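You operate a simulated robot arm through the tools that you are given. There is no shell and no other tool. Be economical: measure what you need, move in short steps, check, and stop when the job is done.

Carry out the task below with a simulated robot arm. There is one attempt and no reset: what you move stays moved.

JOB
Set the controls near the workbench under the window. At the end: the yellow dial is turned to 6; the charger dial is turned to fast; the tester switch is switched on; the lantern switch is switched on; whatever was shut is shut again. Leave all else as you found it, and nothing knocked over.
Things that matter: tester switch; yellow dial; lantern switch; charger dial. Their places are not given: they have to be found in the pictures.

Only the result counts: the job must be done as asked and must still hold three seconds after the hand-in. Knocking over, shifting, dropping, spilling or breaking anything else fails it.

ROBOT AND FRAMES
A 6-joint arm with a two-finger parallel gripper, fixed in place. Base frame: the origin is at the foot of the arm, x ahead of it, y to its left, z up. Readings come in mm, rad, newtons and seconds.
With the tool pointing down near the work surface it reaches from about 220 to 660 mm from the base axis. Its first joint turns from -1.152 to 1.152 rad. Payload 2.9 kg.
The TCP is the grasp point between the finger pads, 30 mm short of the fingertips. In the tool frame z runs along the fingers and y along their closing line. The gripper opens to 110 mm. The fingers are 20 mm wide and 10 mm thick; the gripper's body (48 by 112 mm) begins 55 mm behind the TCP.
Orientation is told as [roll, pitch, yaw] about the base's x, y, z axes, in that order, counted from this pose: with the fingers straight down and closing along the base's y, the tool's x points along the base's -x, its y along +y and its z along -z.

CONTROLS
- The arm moves only by the tool servo_tool. Its argument "deltas" is a list of rows, each a list of 7 numbers: the shift along the tool's x, y, z in mm, then the turn, a rotation vector about the tool's x, y, z in rad, then the finger opening in mm, from 0 to 110. In form: [[tx, ty, tz, ax, ay, az, gripper], ...]. A call has 1 to 10 rows; each row is the pose to reach, as a shift and turn from the pose commanded when the call began, along the tool's axes at that moment. Rows are played at 5 a second. More than 50 mm and 0.15 rad between two rows, or a gripper value outside its range, and nothing of the call is played. Where a pose cannot be reached the arm comes as near as it can. A force on the tool above 40 N (or 10 N above the force at the start of the call, whichever is more), or a blocked arm, ends the call early, and 0.2 s more pass. Each finger travels about 108 mm/s and halts on what it meets, pressing with about 28 N; the grip force reading is that of the motor and also rises with nothing between the fingers. The clock runs only during rows and for 0.2 s after the last one: add rows that repeat a pose to give the fingers time. It gives the time, the measured TCP pose, the force on the tool (base axes), the opening and the grip force at its end, in the units of the frame above (readings bear some noise), and new pictures: "pictures" is both (left out), scene, wrist or none.
- Cameras (640 x 400 px; columns grow to the right, rows downward): "scene" is fixed at [90, 441.2, 1397.2]; the picture's right is [-0.61, -0.80, 0.00], its down [-0.39, 0.30, -0.87] and it looks along [0.69, -0.53, -0.49] (base axes); focal length 214 px, centre (320, 200). "wrist" rides on the gripper at [-36, 0, -57] in the tool frame; the picture's right is [0.00, -1.00, 0.00], its down [0.97, 0.00, -0.24] and it looks along [0.24, 0.00, 0.97] (tool axes); focal length 218 px, centre (320, 200).
- measure_at(camera, pixels): for up to 12 pixels [column, row] of the newest picture of that camera ("zoom" is the newest enlarged one), the place [x, y, z] in the base frame of the surface seen there, good to about 2 mm, but the place of the scene camera against the robot may be out by one fixed shift of up to 12 mm in any direction. It takes no simulated time.
- inspect(camera, box): a new picture of the part [left, top, right, bottom] of that camera's present view, enlarged. It takes no simulated time.
- finish_job(): hands the job in; it is judged then, once.

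Work in short steps. Measure before you move; look again where a grasp or a placing could have gone wrong, and mend it. You have 60 turns and 120 pictures in all, those below and enlarged ones among them. Open the gripper and draw the arm clear of the work before you hand the job in, unless the task says otherwise; then end with one line.

The tools are called after ">>>" by a JSON object that holds its "method" and its "body". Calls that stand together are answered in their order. servo_tool: Moves the arm, as the interface text tells. Its arguments: {"type":"object","properties":{"deltas":{"type":"array","items":{"type":"array","items":{"type":"number"}}},"pictures":{"type":"string","enum":["both","scene","wrist","none"]}},"required":["deltas"]} The other tools are called the same way: measure_at (camera, pixels) gives the place of the surface under pixels of a picture; inspect (camera, box) takes an enlarged picture of a part of a camera's view; finish_job () hands the job in.

At the start:

```text
clock: 0.0
position: [236.3, 213.1, 1314.9]
tcp_rot: [0.0, -0.002, 0.0]
wrist_force: [0.0, 0.0, 0.2]
finger_gap: 109.8
grip_force: 0.1
```

scene: 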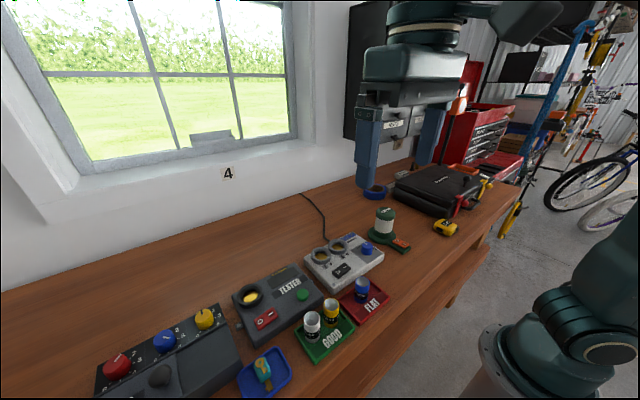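
wrist: 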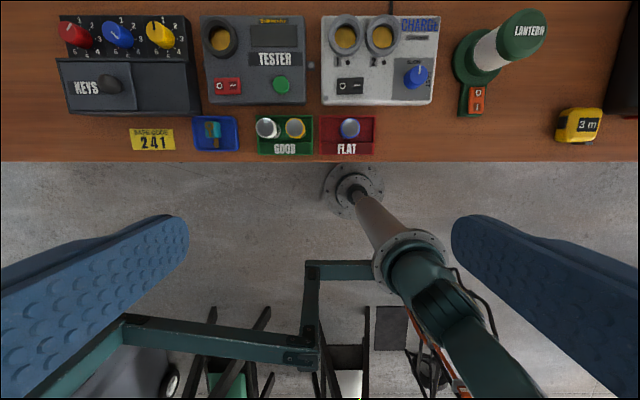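

The wrist view shows the key box (dials at about 75,35 / 118,35 / 160,33), the tester switch (228,87), the charger dial (416,76) and the lantern switch (477,100). I'll enlarge these and measure them.

>>> {"method": "inspect", "body": {"camera": "wrist", "box": [50, 0, 310, 162]}}

>>> {"method": "inspect", "body": {"camera": "wrist", "box": [310, 0, 570, 162]}}

>>> {"method": "measure_at", "body": {"camera": "wrist", "pixels": [[160, 33], [180, 50], [228, 87], [221, 87], [236, 87], [280, 85], [416, 76], [425, 95], [477, 93], [477, 106], [350, 85], [110, 85]]}}

```text
2.46 times, centred on (180, 81) of wrist
```

zoom: 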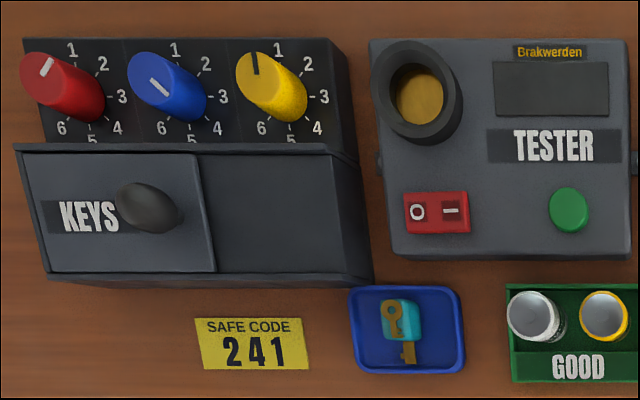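

```text
2.46 times, centred on (440, 81) of wrist
```

zoom: 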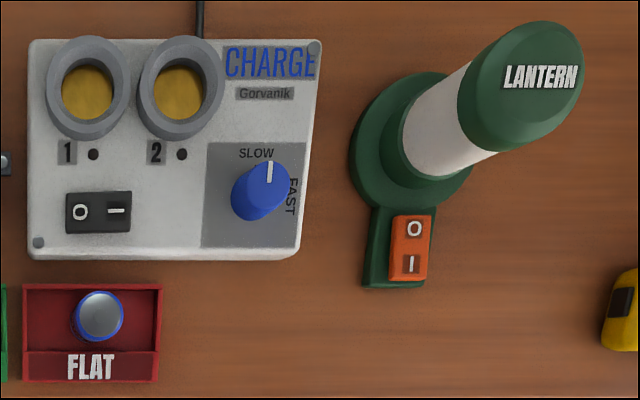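

```text
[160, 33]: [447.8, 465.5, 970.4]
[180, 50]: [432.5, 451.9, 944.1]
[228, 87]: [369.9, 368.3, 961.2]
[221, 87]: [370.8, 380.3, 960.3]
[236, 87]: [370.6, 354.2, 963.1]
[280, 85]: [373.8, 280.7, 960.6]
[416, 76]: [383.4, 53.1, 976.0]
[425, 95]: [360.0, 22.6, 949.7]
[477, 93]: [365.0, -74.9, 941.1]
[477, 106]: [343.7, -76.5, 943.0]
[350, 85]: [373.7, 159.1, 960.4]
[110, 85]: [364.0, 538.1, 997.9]
```

The yellow dial points at 1, the charger dial at slow, and both rockers show O/I. I'll move above the tester switch with the fingers closing to get a closer look.

>>> {"method": "servo_tool", "body": {"deltas": [[-19, 20, 27, 0, 0, 0, 80], [-38, 41, 54, 0, 0, 0, 50], [-57, 61, 81, 0, 0, 0, 20], [-76, 81, 108, 0, 0, 0, 0], [-95, 101, 135, 0, 0, 0, 0], [-114, 122, 162, 0, 0, 0, 0], [-134, 142, 190, 0, 0, 0, 0], [-134, 142, 190, 0, 0, 0, 0]]}}

```text
clock: 1.8
position: [370.4, 355.9, 1124.8]
tcp_rot: [0.0, -0.001, 0.0]
wrist_force: [-0.1, 0.4, 0.4]
finger_gap: 0.3
grip_force: 28.0
```

scene: 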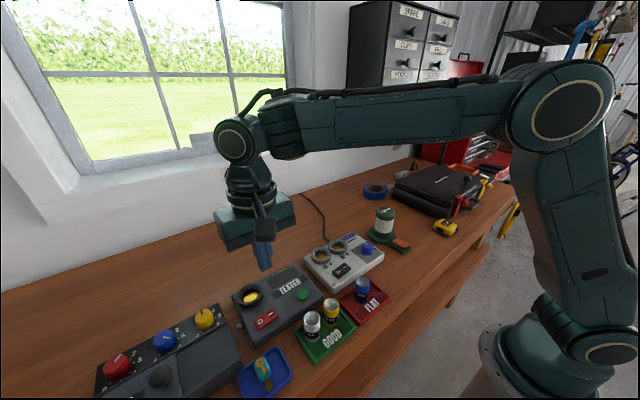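
wrist: 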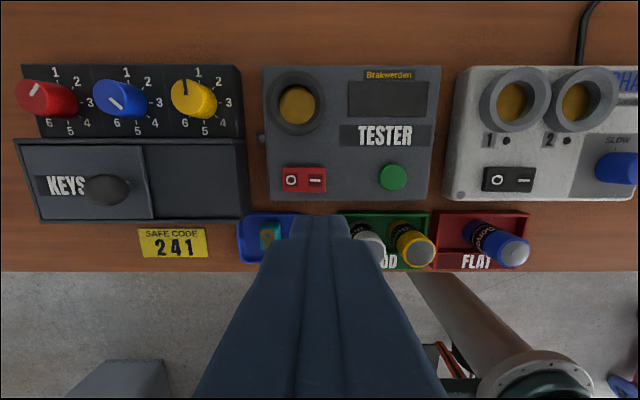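

The tester rocker is at (304,180), yellow dial at (193,98). I'll measure around both from this nearer view.

>>> {"method": "inspect", "body": {"camera": "wrist", "box": [140, 50, 340, 212]}}

>>> {"method": "measure_at", "body": {"camera": "wrist", "pixels": [[284, 180], [292, 180], [304, 180], [316, 180], [325, 180], [316, 170], [316, 190], [345, 185], [193, 98], [150, 95], [222, 72], [225, 125]]}}

```text
2.47 times, centred on (240, 131) of wrist
```

zoom: 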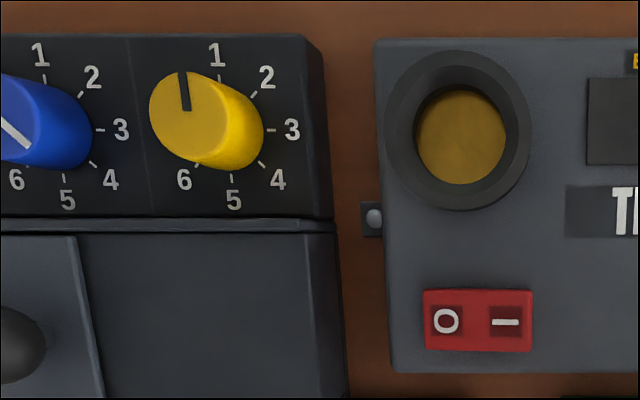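

```text
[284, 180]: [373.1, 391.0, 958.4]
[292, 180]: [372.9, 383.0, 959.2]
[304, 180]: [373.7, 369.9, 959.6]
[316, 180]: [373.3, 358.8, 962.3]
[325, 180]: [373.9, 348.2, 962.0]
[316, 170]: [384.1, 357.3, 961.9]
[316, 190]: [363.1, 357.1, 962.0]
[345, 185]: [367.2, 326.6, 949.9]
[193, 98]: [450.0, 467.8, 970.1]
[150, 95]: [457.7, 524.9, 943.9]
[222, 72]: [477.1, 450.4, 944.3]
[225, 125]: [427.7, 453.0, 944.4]
```

The rocker's I side stands at z 962 (up) and O at 958.5, so it is off. I'll lower the closed tips above the I half at (373,354) and then press in small steps.

>>> {"method": "servo_tool", "body": {"deltas": [[-1, -1, 40, 0, 0, 0, 0], [-2, -2, 80, 0, 0, 0, 0], [-3, -3, 115, 0, 0, 0, 0], [-3, -3, 125, 0, 0, 0, 0], [-3, -3, 130, 0, 0, 0, 0], [-3, -3, 133, 0, 0, 0, 0]], "pictures": "wrist"}}

```text
clock: 3.2
position: [373.3, 350.6, 992.4]
tcp_rot: [-0.001, -0.002, 0.001]
wrist_force: [0.0, -0.6, 1.3]
finger_gap: 0.0
grip_force: 27.9
```

wrist: 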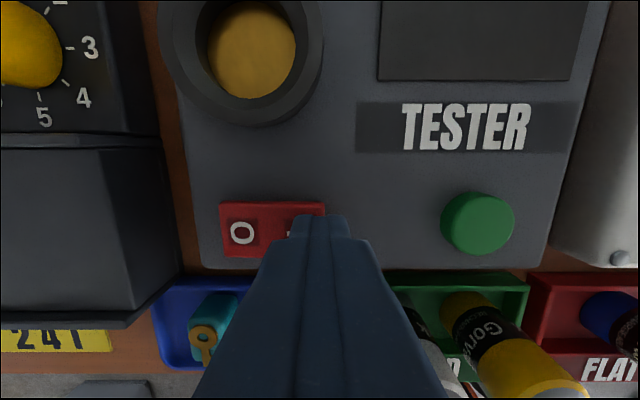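

The tips now touch the I half. I'll press a few mm more in small steps.

>>> {"method": "servo_tool", "body": {"deltas": [[0, 1, 2, 0, 0, 0, 0], [0, 1, 4, 0, 0, 0, 0], [0, 1, 6, 0, 0, 0, 0], [0, 1, 7, 0, 0, 0, 0]], "pictures": "none"}}

```text
clock: 4.2
position: [372.5, 352.9, 990.0]
tcp_rot: [0.004, -0.004, 0.0]
wrist_force: [-4.6, -4.9, 7.3]
finger_gap: 0.0
grip_force: 27.8
stopped in row 4: the force on the tool passed its limit (the readings are from after the stop); the commanded pose is now the measured one
```

The force limit stopped it at z 990. I'll rise and check the rocker.

>>> {"method": "servo_tool", "body": {"deltas": [[0, 0, -20, 0, 0, 0, 0], [0, 0, -60, 0, 0, 0, 0], [0, 0, -60, 0, 0, 0, 0]]}}

>>> {"method": "inspect", "body": {"camera": "wrist", "box": [200, 100, 400, 225]}}

>>> {"method": "measure_at", "body": {"camera": "wrist", "pixels": [[268, 190], [276, 190], [284, 190], [310, 190], [318, 190], [324, 190], [318, 180], [350, 190]]}}

```text
clock: 5.0
position: [373.3, 351.8, 1049.3]
tcp_rot: [0.003, -0.005, -0.002]
wrist_force: [-0.5, 0.3, -0.3]
finger_gap: 0.0
grip_force: 28.1
```

scene: 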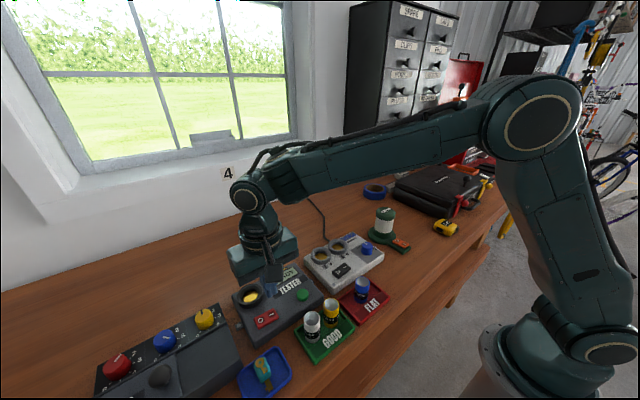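
wrist: 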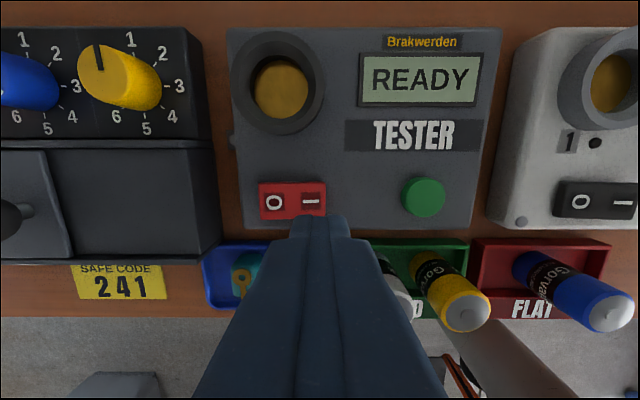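

```text
3.20 times, centred on (300, 162) of wrist
```

zoom: 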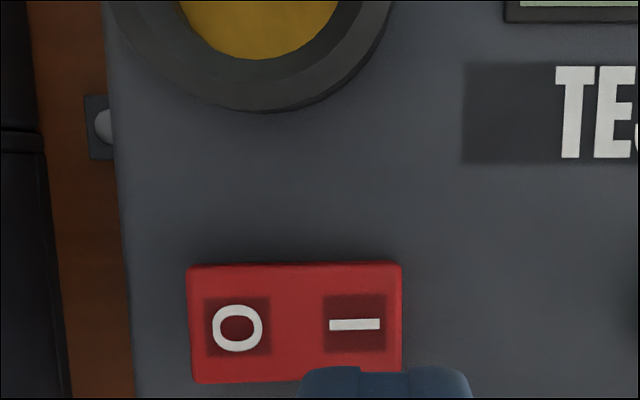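

```text
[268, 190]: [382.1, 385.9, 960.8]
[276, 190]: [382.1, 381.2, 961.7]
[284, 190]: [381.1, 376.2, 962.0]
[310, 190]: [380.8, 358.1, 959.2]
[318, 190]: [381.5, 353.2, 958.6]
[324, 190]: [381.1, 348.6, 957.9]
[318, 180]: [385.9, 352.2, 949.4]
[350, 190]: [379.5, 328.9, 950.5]
```

The display says READY: the tester is on. Next I'll go above the yellow dial, near (450,467), to measure it.

>>> {"method": "servo_tool", "body": {"deltas": [[0, 0, -40, 0, 0, 0, 0], [-25, 38, -60, 0, 0, 0, 20], [-50, 76, -60, 0, 0, 0, 50], [-77, 115, -60, 0, 0, 0, 70], [-77, 115, -60, 0, 0, 0, 70]]}}

>>> {"method": "inspect", "body": {"camera": "wrist", "box": [220, 120, 420, 245]}}

```text
clock: 6.2
position: [442.1, 456.9, 1108.6]
tcp_rot: [0.001, -0.003, 0.001]
wrist_force: [1.1, -0.3, -0.6]
finger_gap: 69.9
grip_force: 0.1
out of reach, approached as far as the arm can: row 4, 5
```

scene: 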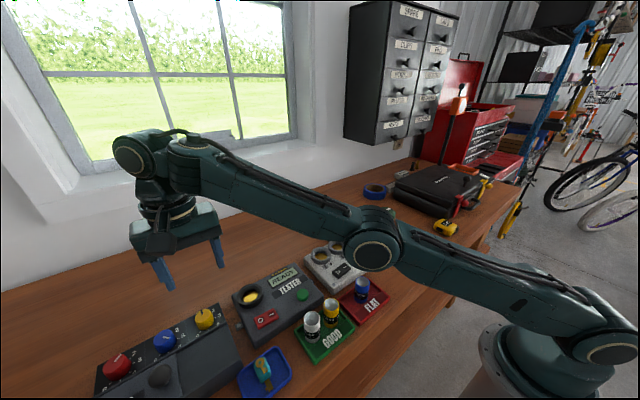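
wrist: 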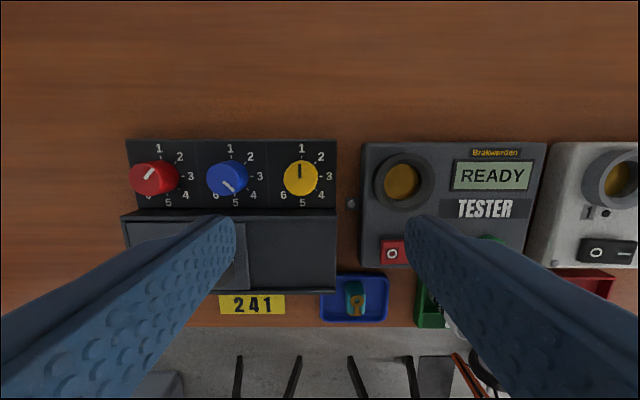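

```text
3.20 times, centred on (320, 182) of wrist
```

zoom: 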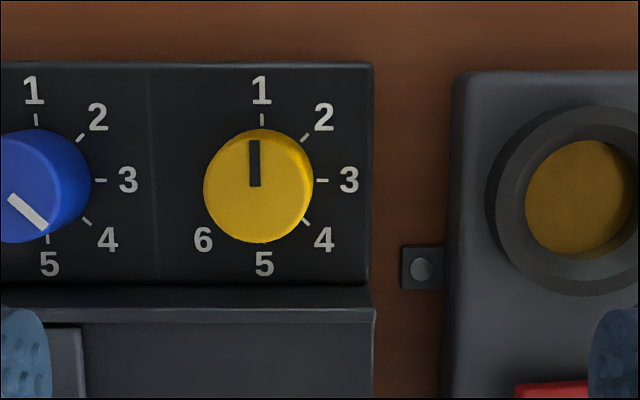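

I'll measure the dial's top edges and the plate and box around it.

>>> {"method": "measure_at", "body": {"camera": "zoom", "pixels": [[210, 188], [304, 188], [258, 135], [258, 235], [258, 190], [120, 250], [345, 70], [330, 270], [262, 292], [250, 305], [250, 340], [80, 190]]}}

>>> {"method": "measure_at", "body": {"camera": "wrist", "pixels": [[262, 120], [205, 178], [248, 178], [228, 160], [228, 195], [320, 225], [320, 280], [330, 212], [180, 240]]}}

```text
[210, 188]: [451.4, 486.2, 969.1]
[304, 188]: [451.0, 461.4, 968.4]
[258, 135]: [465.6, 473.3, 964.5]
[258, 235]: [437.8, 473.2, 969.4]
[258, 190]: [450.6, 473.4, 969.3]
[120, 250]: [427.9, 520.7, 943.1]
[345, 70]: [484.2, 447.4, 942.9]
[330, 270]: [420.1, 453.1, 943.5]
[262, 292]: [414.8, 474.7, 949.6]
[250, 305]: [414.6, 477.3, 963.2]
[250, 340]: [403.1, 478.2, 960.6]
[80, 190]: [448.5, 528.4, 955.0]
```

```text
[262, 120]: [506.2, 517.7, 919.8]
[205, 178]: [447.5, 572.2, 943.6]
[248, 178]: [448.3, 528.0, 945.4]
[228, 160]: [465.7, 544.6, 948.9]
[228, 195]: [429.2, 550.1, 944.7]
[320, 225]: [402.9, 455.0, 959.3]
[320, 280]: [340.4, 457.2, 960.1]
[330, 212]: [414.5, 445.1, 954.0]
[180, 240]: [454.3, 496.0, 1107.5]
```

The dial's centre is about (451,473) with radius 14 and its top at z 969. The ridge of the key box starts at x 415 and the blue dial at y 528. I'll go down to z 1010 above the dial with a 40 mm opening, then check the centring.

>>> {"method": "servo_tool", "body": {"deltas": [[0, 0, 40, 0, 0, 0, 50], [0, 0, 75, 0, 0, 0, 40], [-5, 8, 95, 0, 0, 0, 40], [-9, 16, 98, 0, 0, 0, 40], [-9, 16, 98, 0, 0, 0, 40]]}}

```text
clock: 7.4
position: [451.8, 474.5, 1010.9]
tcp_rot: [0.004, -0.004, 0.0]
wrist_force: [0.5, 0.4, 0.0]
finger_gap: 39.9
grip_force: 0.1
```

scene: 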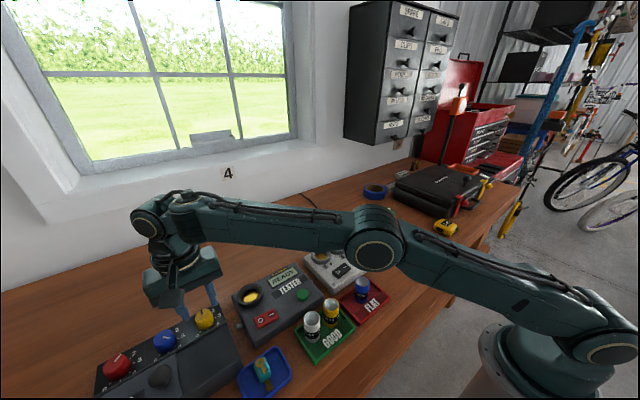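
wrist: 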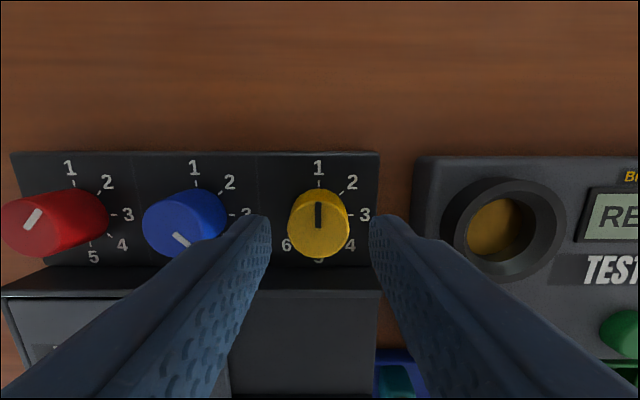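

It's well centred at (319,220). I'll remeasure the dial's rim from here and turn the wrist to -1.0 rad, ready for a clockwise stroke.

>>> {"method": "measure_at", "body": {"camera": "wrist", "pixels": [[291, 217], [347, 217], [319, 193], [319, 252], [319, 222]]}}

>>> {"method": "servo_tool", "body": {"deltas": [[0, 0, 0, 0, 0, -0.14, 40], [0, 0, 0, 0, 0, -0.28, 40], [0, 0, 0, 0, 0, -0.42, 40], [0, 0, 0, 0, 0, -0.56, 40], [0, 0, 0, 0, 0, -0.7, 40], [0, 0, 0, 0, 0, -0.84, 40], [0, 0, 0, 0, 0, -0.98, 40], [0, 0, 0, 0, 0, -1.12, 40], [0, 0, 0, 0, 0, -1.12, 40]], "pictures": "wrist"}}

```text
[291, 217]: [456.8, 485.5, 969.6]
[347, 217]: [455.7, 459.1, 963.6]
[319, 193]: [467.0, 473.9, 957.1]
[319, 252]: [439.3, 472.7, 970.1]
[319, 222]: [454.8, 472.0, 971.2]
```

```text
clock: 9.4
position: [453.2, 472.6, 1012.6]
tcp_rot: [-0.005, -0.004, 1.123]
wrist_force: [-0.5, -0.1, 0.4]
finger_gap: 40.2
grip_force: 0.0
```

wrist: 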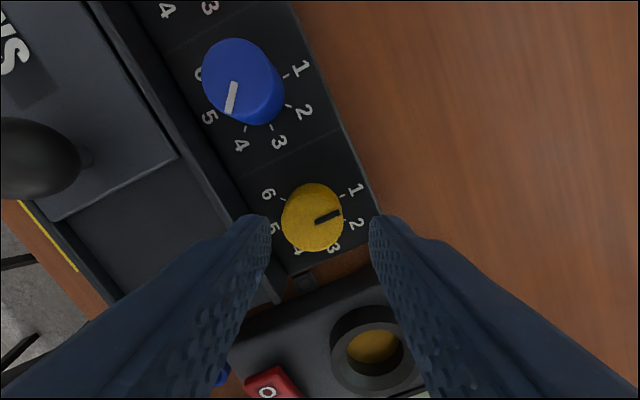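

The rotated view puts the dial at column 313, so it needs about a 2 mm shift along tool y. I'll descend around it and close.

>>> {"method": "servo_tool", "body": {"deltas": [[0, 2, 0, 0, 0, 0, 40], [0, 2, 12, 0, 0, 0, 40], [0, 2, 24, 0, 0, 0, 40], [0, 2, 34, 0, 0, 0, 40], [0, 2, 34, 0, 0, 0, 24], [0, 2, 34, 0, 0, 0, 24], [0, 2, 34, 0, 0, 0, 24]], "pictures": "wrist"}}

```text
clock: 11.0
position: [449.1, 476.4, 977.2]
tcp_rot: [-0.004, -0.005, 1.12]
wrist_force: [-15.9, 5.4, 8.2]
finger_gap: 31.3
grip_force: 45.1
```

wrist: 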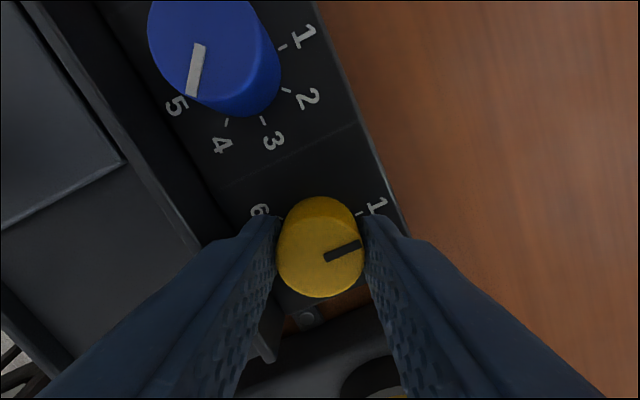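

The gap is 31 mm with a side force along tool +y, so I'm a little off-centre. I'll shift +2 mm along tool y and read again before turning.

>>> {"method": "servo_tool", "body": {"deltas": [[0, 1, 0, 0, 0, 0, 24], [0, 2, 0, 0, 0, 0, 24], [0, 2, 0, 0, 0, 0, 24]], "pictures": "none"}}

```text
clock: 11.8
position: [448.9, 474.7, 977.9]
tcp_rot: [-0.003, -0.003, 1.119]
wrist_force: [-9.7, 1.7, 9.5]
finger_gap: 31.2
grip_force: 45.0
```

The force dropped and the gap equals the dial's diameter (about 31). I'll turn clockwise, watching the force.

>>> {"method": "servo_tool", "body": {"deltas": [[0, 2, 0, 0, 0, 0.1, 22], [0, 2, 0, 0, 0, 0.22, 22], [0, 2, 0, 0, 0, 0.34, 22], [0, 2, 0, 0, 0, 0.46, 22], [0, 2, 0, 0, 0, 0.46, 22]], "pictures": "wrist"}}

```text
clock: 13.0
position: [450.3, 475.3, 978.2]
tcp_rot: [0.0, -0.008, 0.656]
wrist_force: [20.8, -9.5, 4.0]
finger_gap: 31.0
grip_force: 45.0
```

wrist: 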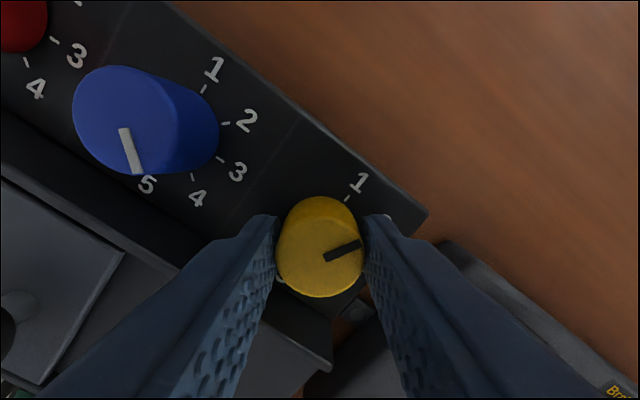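

The dial turns with the fingers. The force now points along -y, so I'll take back 1.5 mm and keep turning.

>>> {"method": "servo_tool", "body": {"deltas": [[0, -1.5, 0, 0, 0, 0.1, 22], [0, -1.5, 0, 0, 0, 0.22, 22], [0, -1.5, 0, 0, 0, 0.34, 22], [0, -1.5, 0, 0, 0, 0.46, 22], [0, -1.5, 0, 0, 0, 0.58, 22], [0, -1.5, 0, 0, 0, 0.66, 22], [0, -1.5, 0, 0, 0, 0.66, 22]], "pictures": "wrist"}}

```text
clock: 14.6
position: [450.0, 475.2, 976.6]
tcp_rot: [0.004, -0.005, -0.004]
wrist_force: [23.1, -2.1, 7.3]
finger_gap: 31.2
grip_force: 45.1
```

wrist: 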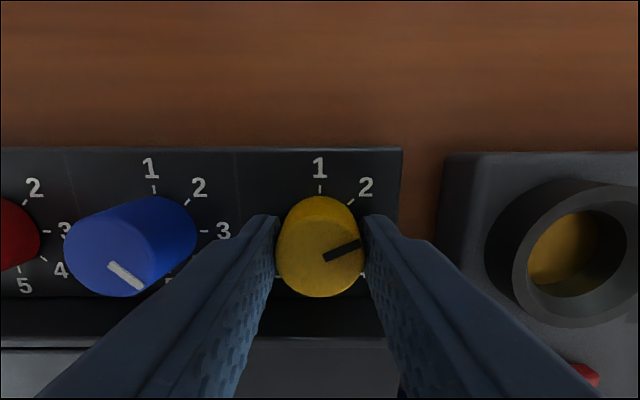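

It has turned 64° and is now near 2.5. I'll ease 1.5 mm towards +x and keep turning.

>>> {"method": "servo_tool", "body": {"deltas": [[-1, 0, 0, 0, 0, 0.12, 22], [-1.5, 0, 0, 0, 0, 0.25, 22], [-1.5, 0, 0, 0, 0, 0.38, 22], [-1.5, 0, 0, 0, 0, 0.51, 22], [-1.5, 0, 0, 0, 0, 0.64, 22], [-1.5, 0, 0, 0, 0, 0.77, 22], [-1.5, 0, 0, 0, 0, 0.9, 22], [-1.5, 0, 0, 0, 0, 1.03, 22], [-1.5, 0, 0, 0, 0, 1.16, 22], [-1.5, 0, 0, 0, 0, 1.16, 22]], "pictures": "wrist"}}

```text
clock: 16.8
position: [449.7, 475.2, 976.7]
tcp_rot: [0.005, 0.0, -1.161]
wrist_force: [-1.9, -10.2, 13.7]
finger_gap: 31.2
grip_force: 45.3
```

wrist: 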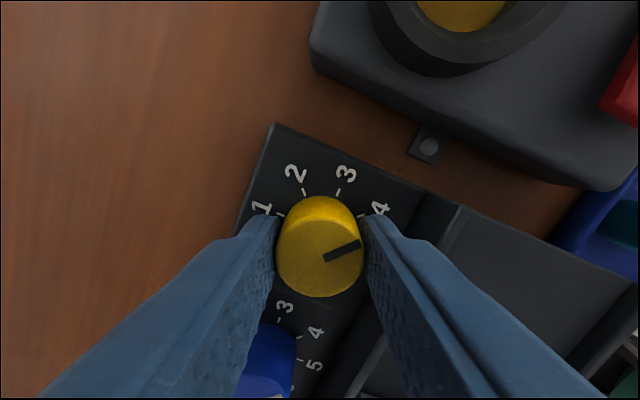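

It's at about 130°, near 4. I'll keep turning in the same grip.

>>> {"method": "servo_tool", "body": {"deltas": [[0, 0, 0, 0, 0, 0.12, 22], [0, 0, 0, 0, 0, 0.25, 22], [0, 0, 0, 0, 0, 0.38, 22], [0, 0, 0, 0, 0, 0.51, 22], [0, 0, 0, 0, 0, 0.64, 22], [0, 0, 0, 0, 0, 0.77, 22], [0, 0, 0, 0, 0, 0.9, 22], [0, 0, 0, 0, 0, 1.03, 22], [0, 0, 0, 0, 0, 1.03, 22]], "pictures": "wrist"}}

```text
clock: 18.8
position: [450.2, 475.0, 976.9]
tcp_rot: [0.002, 0.005, -2.193]
wrist_force: [-7.2, -11.0, 14.3]
finger_gap: 31.1
grip_force: 44.9
```

wrist: 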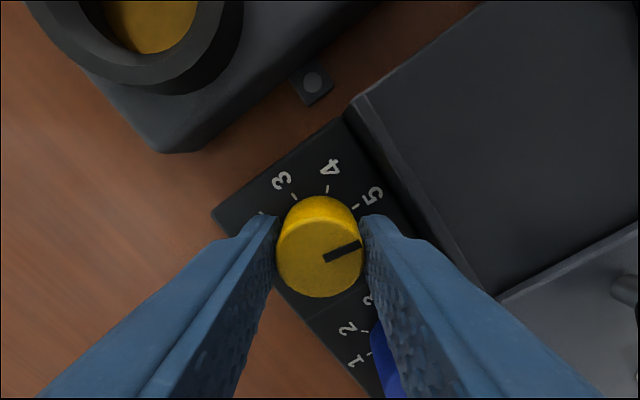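

It has turned 190°, and 35° remain to reach 6 (225°).

>>> {"method": "servo_tool", "body": {"deltas": [[0, 0, 0, 0, 0, 0.12, 22], [0, 0, 0, 0, 0, 0.25, 22], [0, 0, 0, 0, 0, 0.38, 22], [0, 0, 0, 0, 0, 0.5, 22], [0, 0, 0, 0, 0, 0.62, 22], [0, 0, 0, 0, 0, 0.62, 22]], "pictures": "wrist"}}

```text
clock: 19.3
position: [450.3, 477.6, 977.1]
tcp_rot: [0.011, -0.019, -2.295]
wrist_force: [-2.3, -4.5, 6.0]
finger_gap: 31.1
grip_force: 44.8
out of reach, approached as far as the arm can: row 1, 2
stopped in row 2: the force on the tool passed its limit (the readings are from after the stop); the commanded pose is now the measured one
```

wrist: 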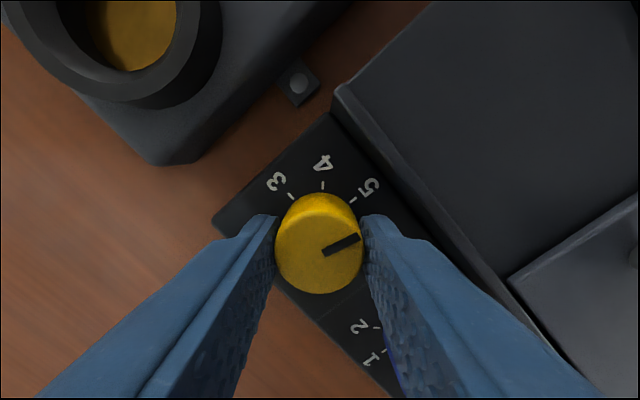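

The wrist limit is reached. I'll open, rise, turn the wrist back 1.13 rad and look at the dial.

>>> {"method": "servo_tool", "body": {"deltas": [[0, 0, 0, 0, 0, 0, 40], [0, 0, 0, 0, 0, 0, 40], [0, 0, -35, 0, 0, 0, 40], [0, 0, -35, 0, 0, -0.14, 40], [0, 0, -35, 0, 0, -0.28, 40], [0, 0, -35, 0, 0, -0.42, 40], [0, 0, -35, 0, 0, -0.56, 40], [0, 0, -35, 0, 0, -0.7, 40], [0, 0, -35, 0, 0, -0.84, 40], [0, 0, -35, 0, 0, -0.98, 40]], "pictures": "none"}}

>>> {"method": "inspect", "body": {"camera": "wrist", "box": [220, 150, 420, 275]}}

```text
clock: 21.5
position: [450.9, 476.9, 1012.5]
tcp_rot: [-0.008, -0.019, -1.312]
wrist_force: [0.2, 0.0, -0.1]
finger_gap: 39.9
grip_force: 0.1
out of reach, approached as far as the arm can: row 3, 4, 5
```

```text
3.20 times, centred on (320, 212) of wrist
```

zoom: 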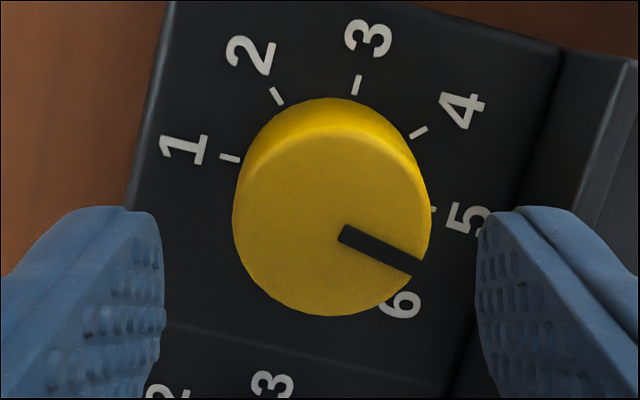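

The pointer sits just past 5, at about 195°, with about 30° left. I'll regrasp at this yaw, recentred on (450,475).

>>> {"method": "servo_tool", "body": {"deltas": [[-1.7, -1.2, 0, 0, 0, 0, 40], [-1.7, -1.2, 12, 0, 0, 0, 40], [-1.7, -1.2, 24, 0, 0, 0, 40], [-1.7, -1.2, 35, 0, 0, 0, 40], [-1.7, -1.2, 35, 0, 0, 0, 24], [-1.7, -1.2, 35, 0, 0, 0, 22], [-1.7, -1.2, 35, 0, 0, 0, 22]], "pictures": "wrist"}}

```text
clock: 23.1
position: [449.8, 475.0, 976.0]
tcp_rot: [-0.006, -0.02, -1.315]
wrist_force: [-6.2, -4.1, 5.5]
finger_gap: 31.2
grip_force: 44.9
```

wrist: 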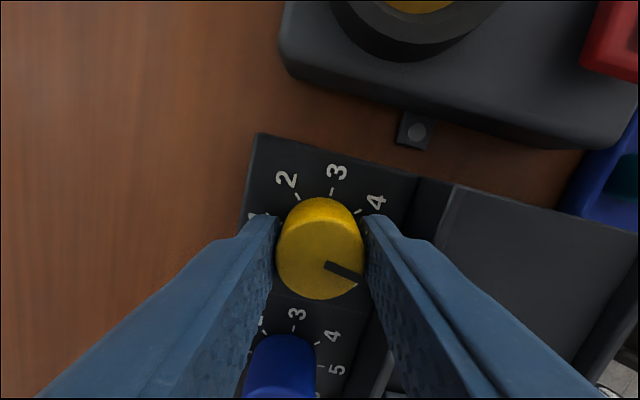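

The dial is gripped cleanly. I'll turn it 0.54 rad.

>>> {"method": "servo_tool", "body": {"deltas": [[0, 0, 0, 0, 0, 0.12, 22], [0, 0, 0, 0, 0, 0.24, 22], [0, 0, 0, 0, 0, 0.36, 22], [0, 0, 0, 0, 0, 0.46, 22], [0, 0, 0, 0, 0, 0.54, 22], [0, 0, 0, 0, 0, 0.54, 22]], "pictures": "none"}}

>>> {"method": "servo_tool", "body": {"deltas": [[0, 0, 0, 0, 0, 0, 40], [0, 0, 0, 0, 0, 0, 40], [0, 0, -35, 0, 0, 0, 40], [0, 0, -35, 0, 0, -0.14, 40], [0, 0, -35, 0, 0, -0.28, 40], [0, 0, -35, 0, 0, -0.42, 40], [0, 0, -35, 0, 0, -0.56, 40], [0, 0, -35, 0, 0, -0.7, 40], [0, 0, -35, 0, 0, -0.84, 40], [0, 0, -35, 0, 0, -0.98, 40]], "pictures": "none"}}

>>> {"method": "inspect", "body": {"camera": "wrist", "box": [220, 150, 420, 275]}}

```text
clock: 24.0
position: [451.2, 476.8, 976.5]
tcp_rot: [-0.005, -0.036, -1.724]
wrist_force: [-8.3, -3.3, 6.7]
finger_gap: 31.2
grip_force: 44.8
out of reach, approached as far as the arm can: row 3, 4
stopped in row 4: the force on the tool passed its limit (the readings are from after the stop); the commanded pose is now the measured one
```

```text
clock: 26.2
position: [451.3, 480.0, 1010.8]
tcp_rot: [-0.031, -0.016, -0.743]
wrist_force: [-0.2, 0.1, 0.1]
finger_gap: 40.1
grip_force: 0.2
```

```text
3.20 times, centred on (320, 212) of wrist
```

zoom: 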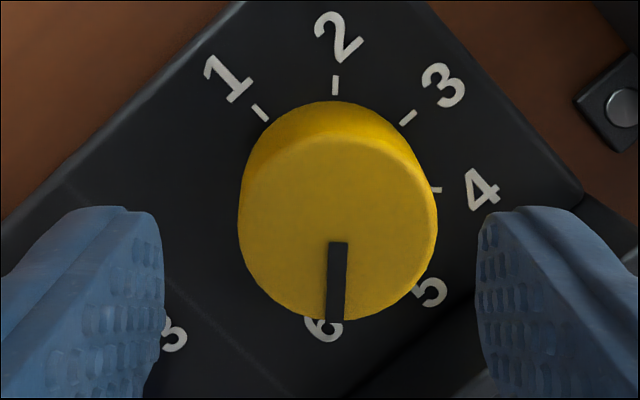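

The pointer now lines up with the 6 (about 225°). I'll rise, pull back and bring the yaw to 0 for a straight view.

>>> {"method": "servo_tool", "body": {"deltas": [[-2, -12, -15, 0, 0, -0.124, 40], [-4, -24, -30, 0, 0, -0.248, 40], [-6, -36, -45, 0, 0, -0.372, 30], [-8, -48, -60, 0, 0, -0.496, 20], [-9.5, -60, -75, 0, 0, -0.62, 0], [-11, -71, -90, 0, 0, -0.743, 0], [-11, -71, -90, 0, 0, -0.743, 0]], "pictures": "wrist"}}

>>> {"method": "inspect", "body": {"camera": "wrist", "box": [180, 70, 380, 195]}}

```text
clock: 27.8
position: [412.7, 422.7, 1102.0]
tcp_rot: [-0.032, 0.009, -0.002]
wrist_force: [0.5, 0.2, -0.5]
finger_gap: 0.0
grip_force: 28.0
```

wrist: 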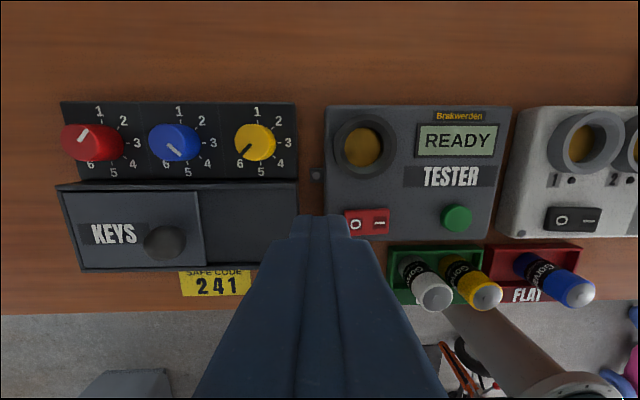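

```text
3.20 times, centred on (280, 132) of wrist
```

zoom: 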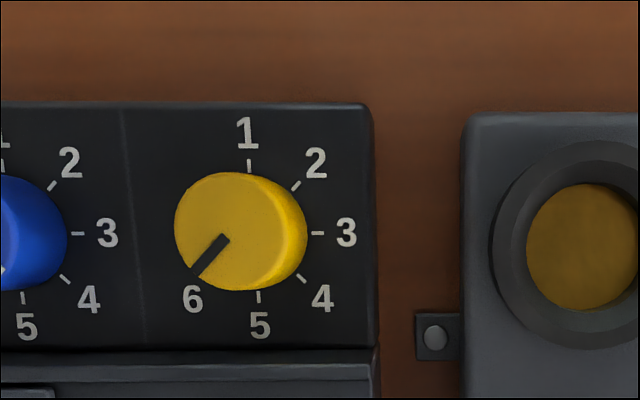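

The pointer is at 6 and the other dials and the lid haven't moved. Now I'll travel to the charger dial near (383,53), correcting the small tilt on the way.

>>> {"method": "servo_tool", "body": {"deltas": [[4, -40, 0, -0.016, -0.005, 0, 0], [8, -80, 0, -0.032, -0.009, 0, 0], [12, -120, 0, -0.032, -0.009, 0, 0], [16, -165, 0, -0.032, -0.009, 0, 0], [20, -210, 0, -0.032, -0.009, 0, 10], [24, -255, 0, -0.032, -0.009, 0, 30], [28, -300, 0, -0.032, -0.009, 0, 50], [30, -340, 0, -0.032, -0.009, 0, 60], [32, -370, 0, -0.032, -0.009, 0, 60], [32, -370, 0, -0.032, -0.009, 0, 60]]}}

>>> {"method": "inspect", "body": {"camera": "wrist", "box": [220, 100, 420, 225]}}

```text
clock: 30.0
position: [429.7, 108.2, 1206.5]
tcp_rot: [-0.001, 0.007, -0.003]
wrist_force: [0.6, 0.4, -0.3]
finger_gap: 60.0
grip_force: 0.1
out of reach, approached as far as the arm can: row 2, 3, 4, 5, 6, 7, 8, 9, 10
```

scene: 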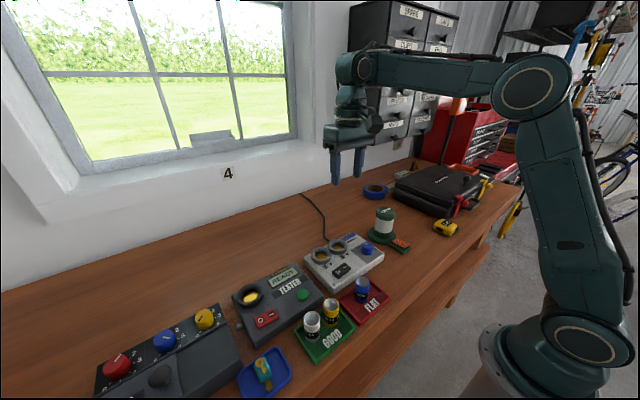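
wrist: 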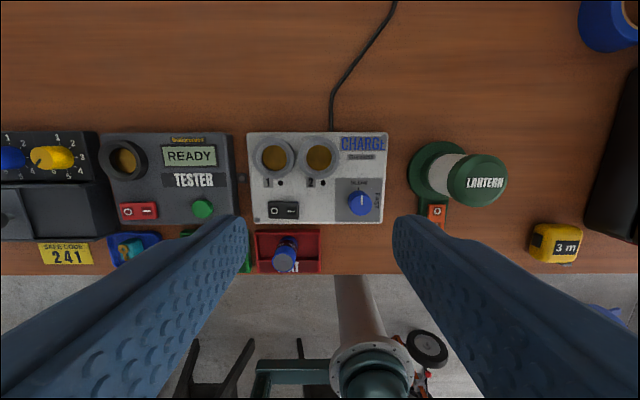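

```text
3.20 times, centred on (320, 162) of wrist
```

zoom: 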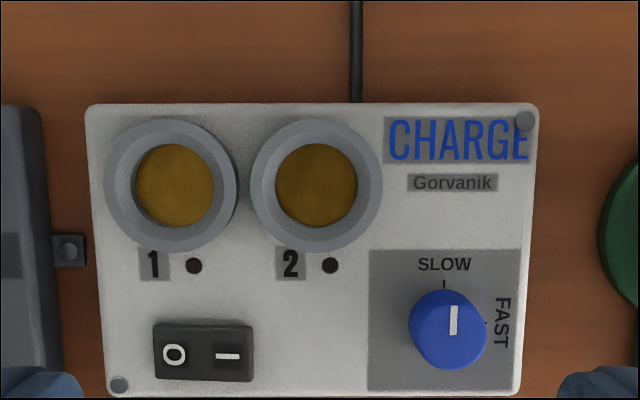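

The arm took a higher path, to z 1206, but nothing was touched. I'll measure the charger dial and the lantern parts.

>>> {"method": "measure_at", "body": {"camera": "wrist", "pixels": [[350, 204], [370, 204], [360, 194], [360, 213], [360, 203], [345, 215], [437, 210], [437, 222], [440, 175], [485, 180], [505, 180], [320, 142]]}}

```text
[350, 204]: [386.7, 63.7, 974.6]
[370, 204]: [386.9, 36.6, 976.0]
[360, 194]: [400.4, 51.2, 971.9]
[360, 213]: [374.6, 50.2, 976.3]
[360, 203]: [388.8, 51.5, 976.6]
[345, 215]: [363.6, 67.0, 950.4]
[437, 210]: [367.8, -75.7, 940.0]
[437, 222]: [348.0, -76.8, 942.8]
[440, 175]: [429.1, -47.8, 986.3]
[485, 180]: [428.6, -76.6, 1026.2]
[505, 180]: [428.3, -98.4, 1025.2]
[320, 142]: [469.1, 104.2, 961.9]
```

The charger dial's centre is about (387,50), top z 976, panel z 950. I'll go down above it to z 1040.

>>> {"method": "servo_tool", "body": {"deltas": [[10, -12, 25, 0, -0.0, 0, 50], [20, -26, 55, 0, 0, 0, 45], [32, -42, 90, 0, 0, 0, 40], [43, -58, 125, 0, 0, 0, 40], [43, -58, 150, 0, 0, 0, 40], [43, -58, 166, 0, 0, 0, 40], [43, -58, 166, 0, 0, 0, 40]], "pictures": "wrist"}}

```text
clock: 31.6
position: [387.3, 46.8, 1039.3]
tcp_rot: [-0.002, 0.003, -0.004]
wrist_force: [-0.1, -0.8, -0.5]
finger_gap: 40.1
grip_force: 0.0
out of reach, approached as far as the arm can: row 1, 2, 3
```

wrist: 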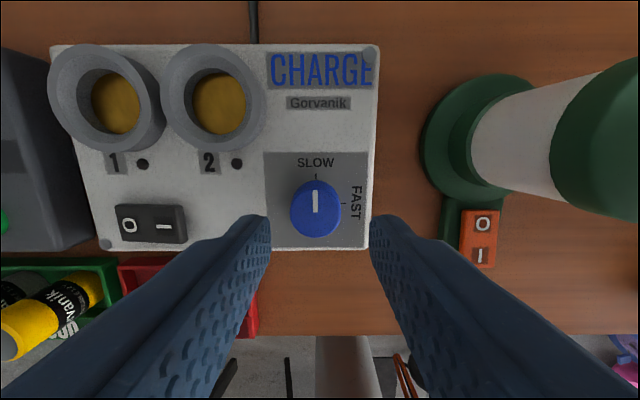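

I'll measure the dial rim in this view for centring.

>>> {"method": "measure_at", "body": {"camera": "wrist", "pixels": [[293, 212], [337, 212], [315, 190], [315, 235], [315, 212], [343, 203], [316, 176]]}}

```text
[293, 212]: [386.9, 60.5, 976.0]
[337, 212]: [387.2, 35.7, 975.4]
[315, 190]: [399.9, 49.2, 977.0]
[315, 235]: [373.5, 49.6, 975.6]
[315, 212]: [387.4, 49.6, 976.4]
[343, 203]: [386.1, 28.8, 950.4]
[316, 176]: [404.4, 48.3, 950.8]
```

The centre is at (387,49). I'll descend to z 984 and grip.

>>> {"method": "servo_tool", "body": {"deltas": [[0, 2, 15, 0, 0, 0, 40], [0, 2, 30, 0, 0, 0, 40], [0, 2, 44, 0, 0, 0, 40], [0, 2, 55, 0, 0, 0, 40], [0, 2, 55, 0, 0, 0, 24], [0, 2, 55, 0, 0, 0, 22], [0, 2, 55, 0, 0, 0, 22]], "pictures": "wrist"}}

```text
clock: 33.2
position: [387.0, 49.5, 985.1]
tcp_rot: [-0.002, 0.001, -0.002]
wrist_force: [-4.0, 0.7, 10.9]
finger_gap: 31.0
grip_force: 45.0
```

wrist: 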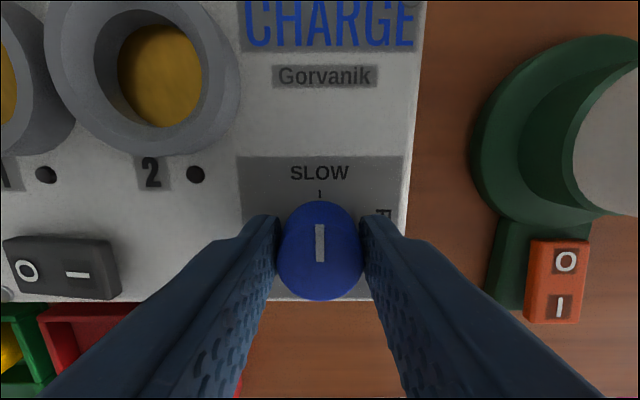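

It's centred with low side force. I'll turn clockwise.

>>> {"method": "servo_tool", "body": {"deltas": [[0, 0, 0, 0, 0, 0.1, 22], [0, 0, 0, 0, 0, 0.23, 22], [0, 0, 0, 0, 0, 0.36, 22], [0, 0, 0, 0, 0, 0.49, 22], [0, 0, 0, 0, 0, 0.62, 22], [0, 0, 0, 0, 0, 0.75, 22], [0, 0, 0, 0, 0, 0.88, 22], [0, 0, 0, 0, 0, 1.0, 22], [0, 0, 0, 0, 0, 1.12, 22], [0, 0, 0, 0, 0, 1.12, 22]], "pictures": "wrist"}}

```text
clock: 35.2
position: [386.2, 47.7, 983.9]
tcp_rot: [-0.008, -0.003, -1.081]
wrist_force: [-3.0, -3.3, 5.2]
finger_gap: 31.2
grip_force: 44.9
stopped in row 9: the force on the tool passed its limit (the readings are from after the stop); the commanded pose is now the measured one
```

wrist: 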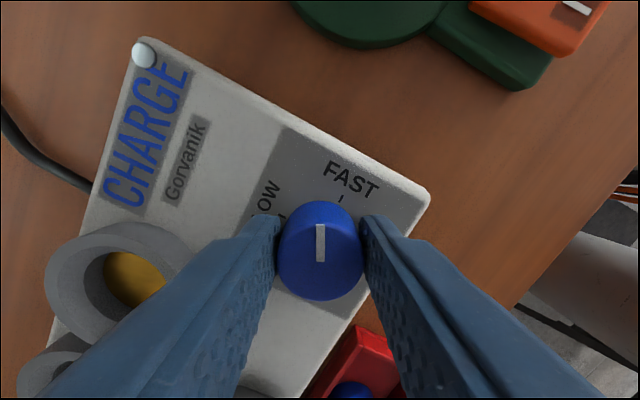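

It stopped on a force peak at 62°. I'll continue with slower steps.

>>> {"method": "servo_tool", "body": {"deltas": [[0, 0, 0, 0, 0, 0.08, 22], [0, 0, 0, 0, 0, 0.16, 22], [0, 0, 0, 0, 0, 0.24, 22], [0, 0, 0, 0, 0, 0.32, 22], [0, 0, 0, 0, 0, 0.4, 22], [0, 0, 0, 0, 0, 0.48, 22], [0, 0, 0, 0, 0, 0.48, 22]], "pictures": "wrist"}}

```text
clock: 36.8
position: [385.9, 46.7, 983.3]
tcp_rot: [-0.01, -0.005, -1.562]
wrist_force: [-19.3, -11.9, 16.0]
finger_gap: 31.1
grip_force: 45.4
```

wrist: 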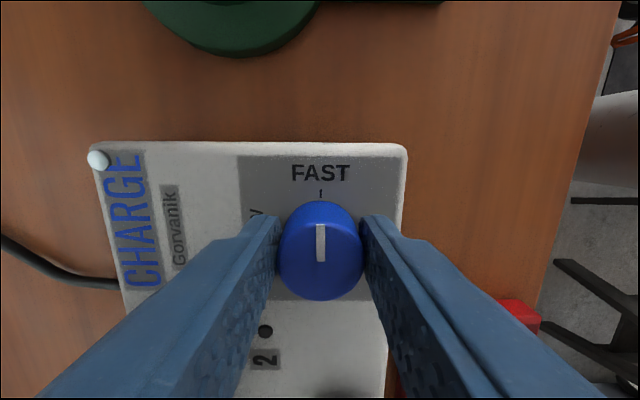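

The pointer is at FAST. I'll release, rise straight up and turn back.

>>> {"method": "servo_tool", "body": {"deltas": [[0, 0, 0, 0, 0, 0, 40], [0, 0, 0, 0, 0, 0, 40], [0, 0, -20, 0, 0, 0, 40], [0, 0, -45, 0, 0, 0, 40], [0, 0, -80, 0, 0, -0.14, 40], [0, 0, -80, 0, 0, -0.28, 40], [0, 0, -80, 0, 0, -0.42, 20], [0, 0, -80, 0, 0, -0.56, 0], [0, 0, -80, 0, 0, -0.7, 0], [0, 0, -80, 0, 0, -0.84, 0]], "pictures": "none"}}

>>> {"method": "servo_tool", "body": {"deltas": [[0, 0, 0, 0, 0, -0.14, 0], [0, 0, 0, 0, 0, -0.28, 0], [0, 0, 0, 0, 0, -0.42, 0], [0, 0, 0, 0, 0, -0.56, 0], [0, 0, 0, 0, 0, -0.7, 0], [0, 0, 0, 0, 0, -0.72, 0]]}}

>>> {"method": "inspect", "body": {"camera": "wrist", "box": [260, 120, 560, 308]}}

```text
clock: 39.0
position: [387.2, 48.9, 1064.4]
tcp_rot: [-0.005, 0.001, -0.718]
wrist_force: [0.3, -0.6, 0.2]
finger_gap: 0.0
grip_force: 27.7
```

```text
clock: 40.4
position: [386.9, 47.9, 1064.0]
tcp_rot: [-0.003, 0.005, 0.003]
wrist_force: [0.9, 0.0, 0.2]
finger_gap: 0.1
grip_force: 28.0
```

scene: 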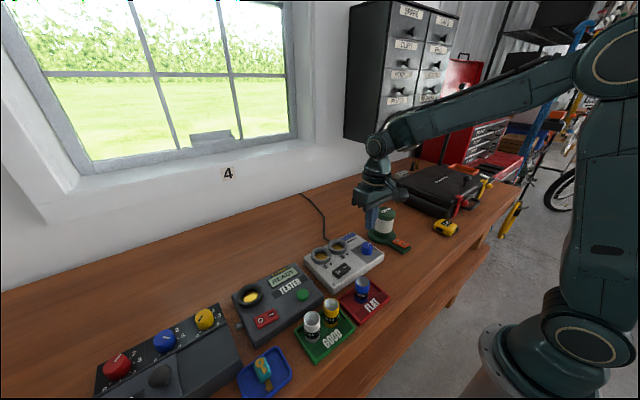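
wrist: 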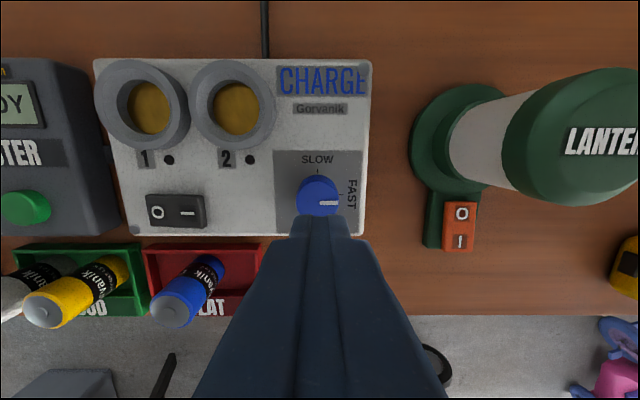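

```text
2.13 times, centred on (410, 214) of wrist
```

zoom: 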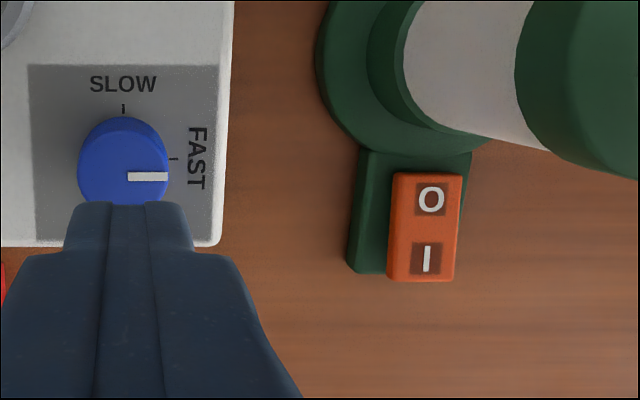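

The charger dial is at FAST. I'll measure the lantern rocker at (460,226) and the lantern's top.

>>> {"method": "measure_at", "body": {"camera": "wrist", "pixels": [[460, 206], [460, 214], [459, 226], [459, 238], [459, 247], [447, 238], [471, 238], [437, 240], [480, 240], [560, 190], [600, 200], [580, 80]]}}

```text
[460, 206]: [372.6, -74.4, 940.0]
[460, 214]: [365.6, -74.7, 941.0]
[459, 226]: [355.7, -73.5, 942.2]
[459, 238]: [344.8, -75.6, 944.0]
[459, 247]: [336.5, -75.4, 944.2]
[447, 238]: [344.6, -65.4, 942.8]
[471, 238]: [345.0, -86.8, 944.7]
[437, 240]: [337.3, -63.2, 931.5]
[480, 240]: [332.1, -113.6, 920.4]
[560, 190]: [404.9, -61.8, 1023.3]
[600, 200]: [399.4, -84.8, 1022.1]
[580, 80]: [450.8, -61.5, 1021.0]
```

The rocker's I end is at (341,-75,944) and is raised. I'll move over (339,-75.5) and come down to z 982.

>>> {"method": "servo_tool", "body": {"deltas": [[24, -25, 0, 0, 0, 0, 0], [48, -60, 0, 0, 0, 0, 0], [48, -95, 0, 0, 0, 0, 0], [48, -123.5, 0, 0, 0, 0, 0], [48, -123.5, 30, 0, 0, 0, 0], [48, -123.5, 60, 0, 0, 0, 0], [48, -123.5, 80, 0, 0, 0, 0], [48, -123.5, 84, 0, 0, 0, 0]]}}

```text
clock: 42.2
position: [338.8, -74.7, 979.9]
tcp_rot: [-0.004, 0.007, 0.001]
wrist_force: [0.0, -0.2, -0.1]
finger_gap: 0.1
grip_force: 27.8
```

scene: 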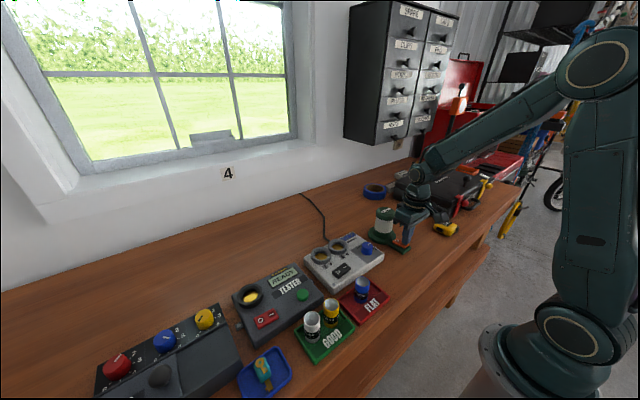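
wrist: 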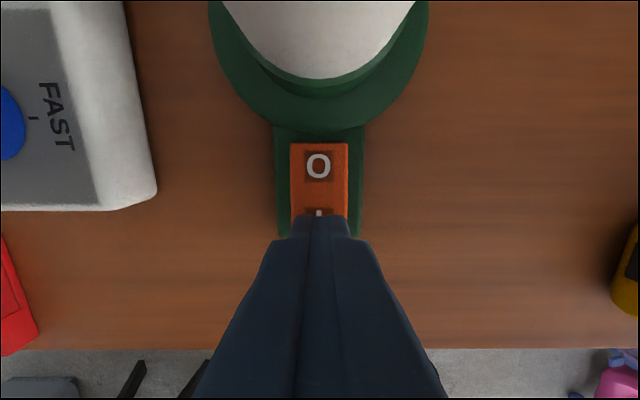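

The tips are centred over the I end with the lantern clear. I'll press gently.

>>> {"method": "servo_tool", "body": {"deltas": [[0, 0, 3, 0, 0, 0, 0], [0, 0, 5, 0, 0, 0, 0], [0, 0, 6.5, 0, 0, 0, 0], [0, 0, 8, 0, 0, 0, 0], [0, 0, 9, 0, 0, 0, 0]], "pictures": "wrist"}}

```text
clock: 43.4
position: [340.0, -74.9, 971.1]
tcp_rot: [-0.003, 0.004, 0.002]
wrist_force: [-1.0, 1.5, 6.3]
finger_gap: 0.0
grip_force: 28.4
```

wrist: 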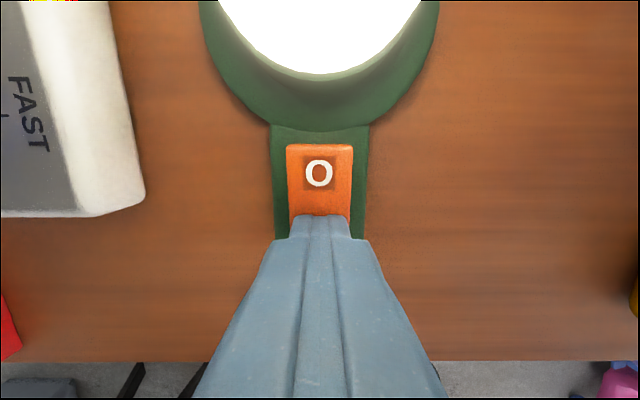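

The lantern is lit. I'll rise straight up, pull back, open the gripper and look at everything.

>>> {"method": "servo_tool", "body": {"deltas": [[0, 0, -30, 0, 0, 0, 0], [0, 0, -70, 0, 0, 0, 0], [0, 0, -115, 0, 0, 0, 0], [10, 35, -160, 0, 0, 0, 20], [25, 70, -200, 0, 0, 0, 50], [40, 105, -230, 0, 0, 0, 80], [50, 145, -255, 0, 0, 0, 100], [60, 185, -270, 0, 0, 0, 100], [70, 225, -280, 0, 0, 0, 100], [70, 225, -280, 0, 0, 0, 100]]}}

>>> {"method": "inspect", "body": {"camera": "wrist", "box": [50, 0, 310, 162]}}

>>> {"method": "inspect", "body": {"camera": "wrist", "box": [310, 0, 570, 162]}}

```text
refused: row 4 steps farther than a row can; nothing moved
```

```text
2.46 times, centred on (180, 81) of wrist
```

zoom: 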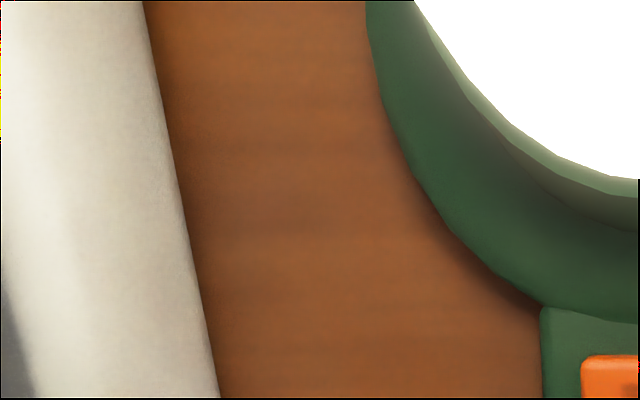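

```text
2.46 times, centred on (440, 81) of wrist
```

zoom: 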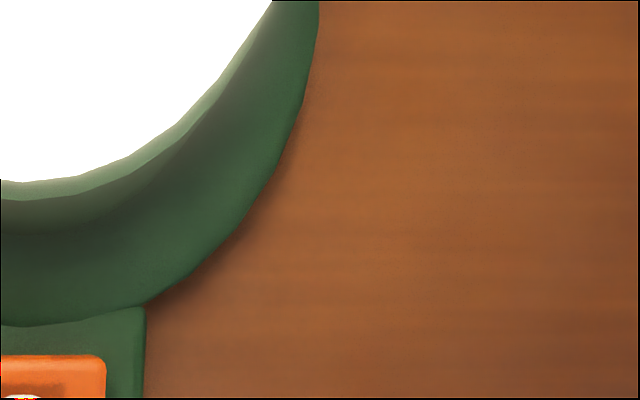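

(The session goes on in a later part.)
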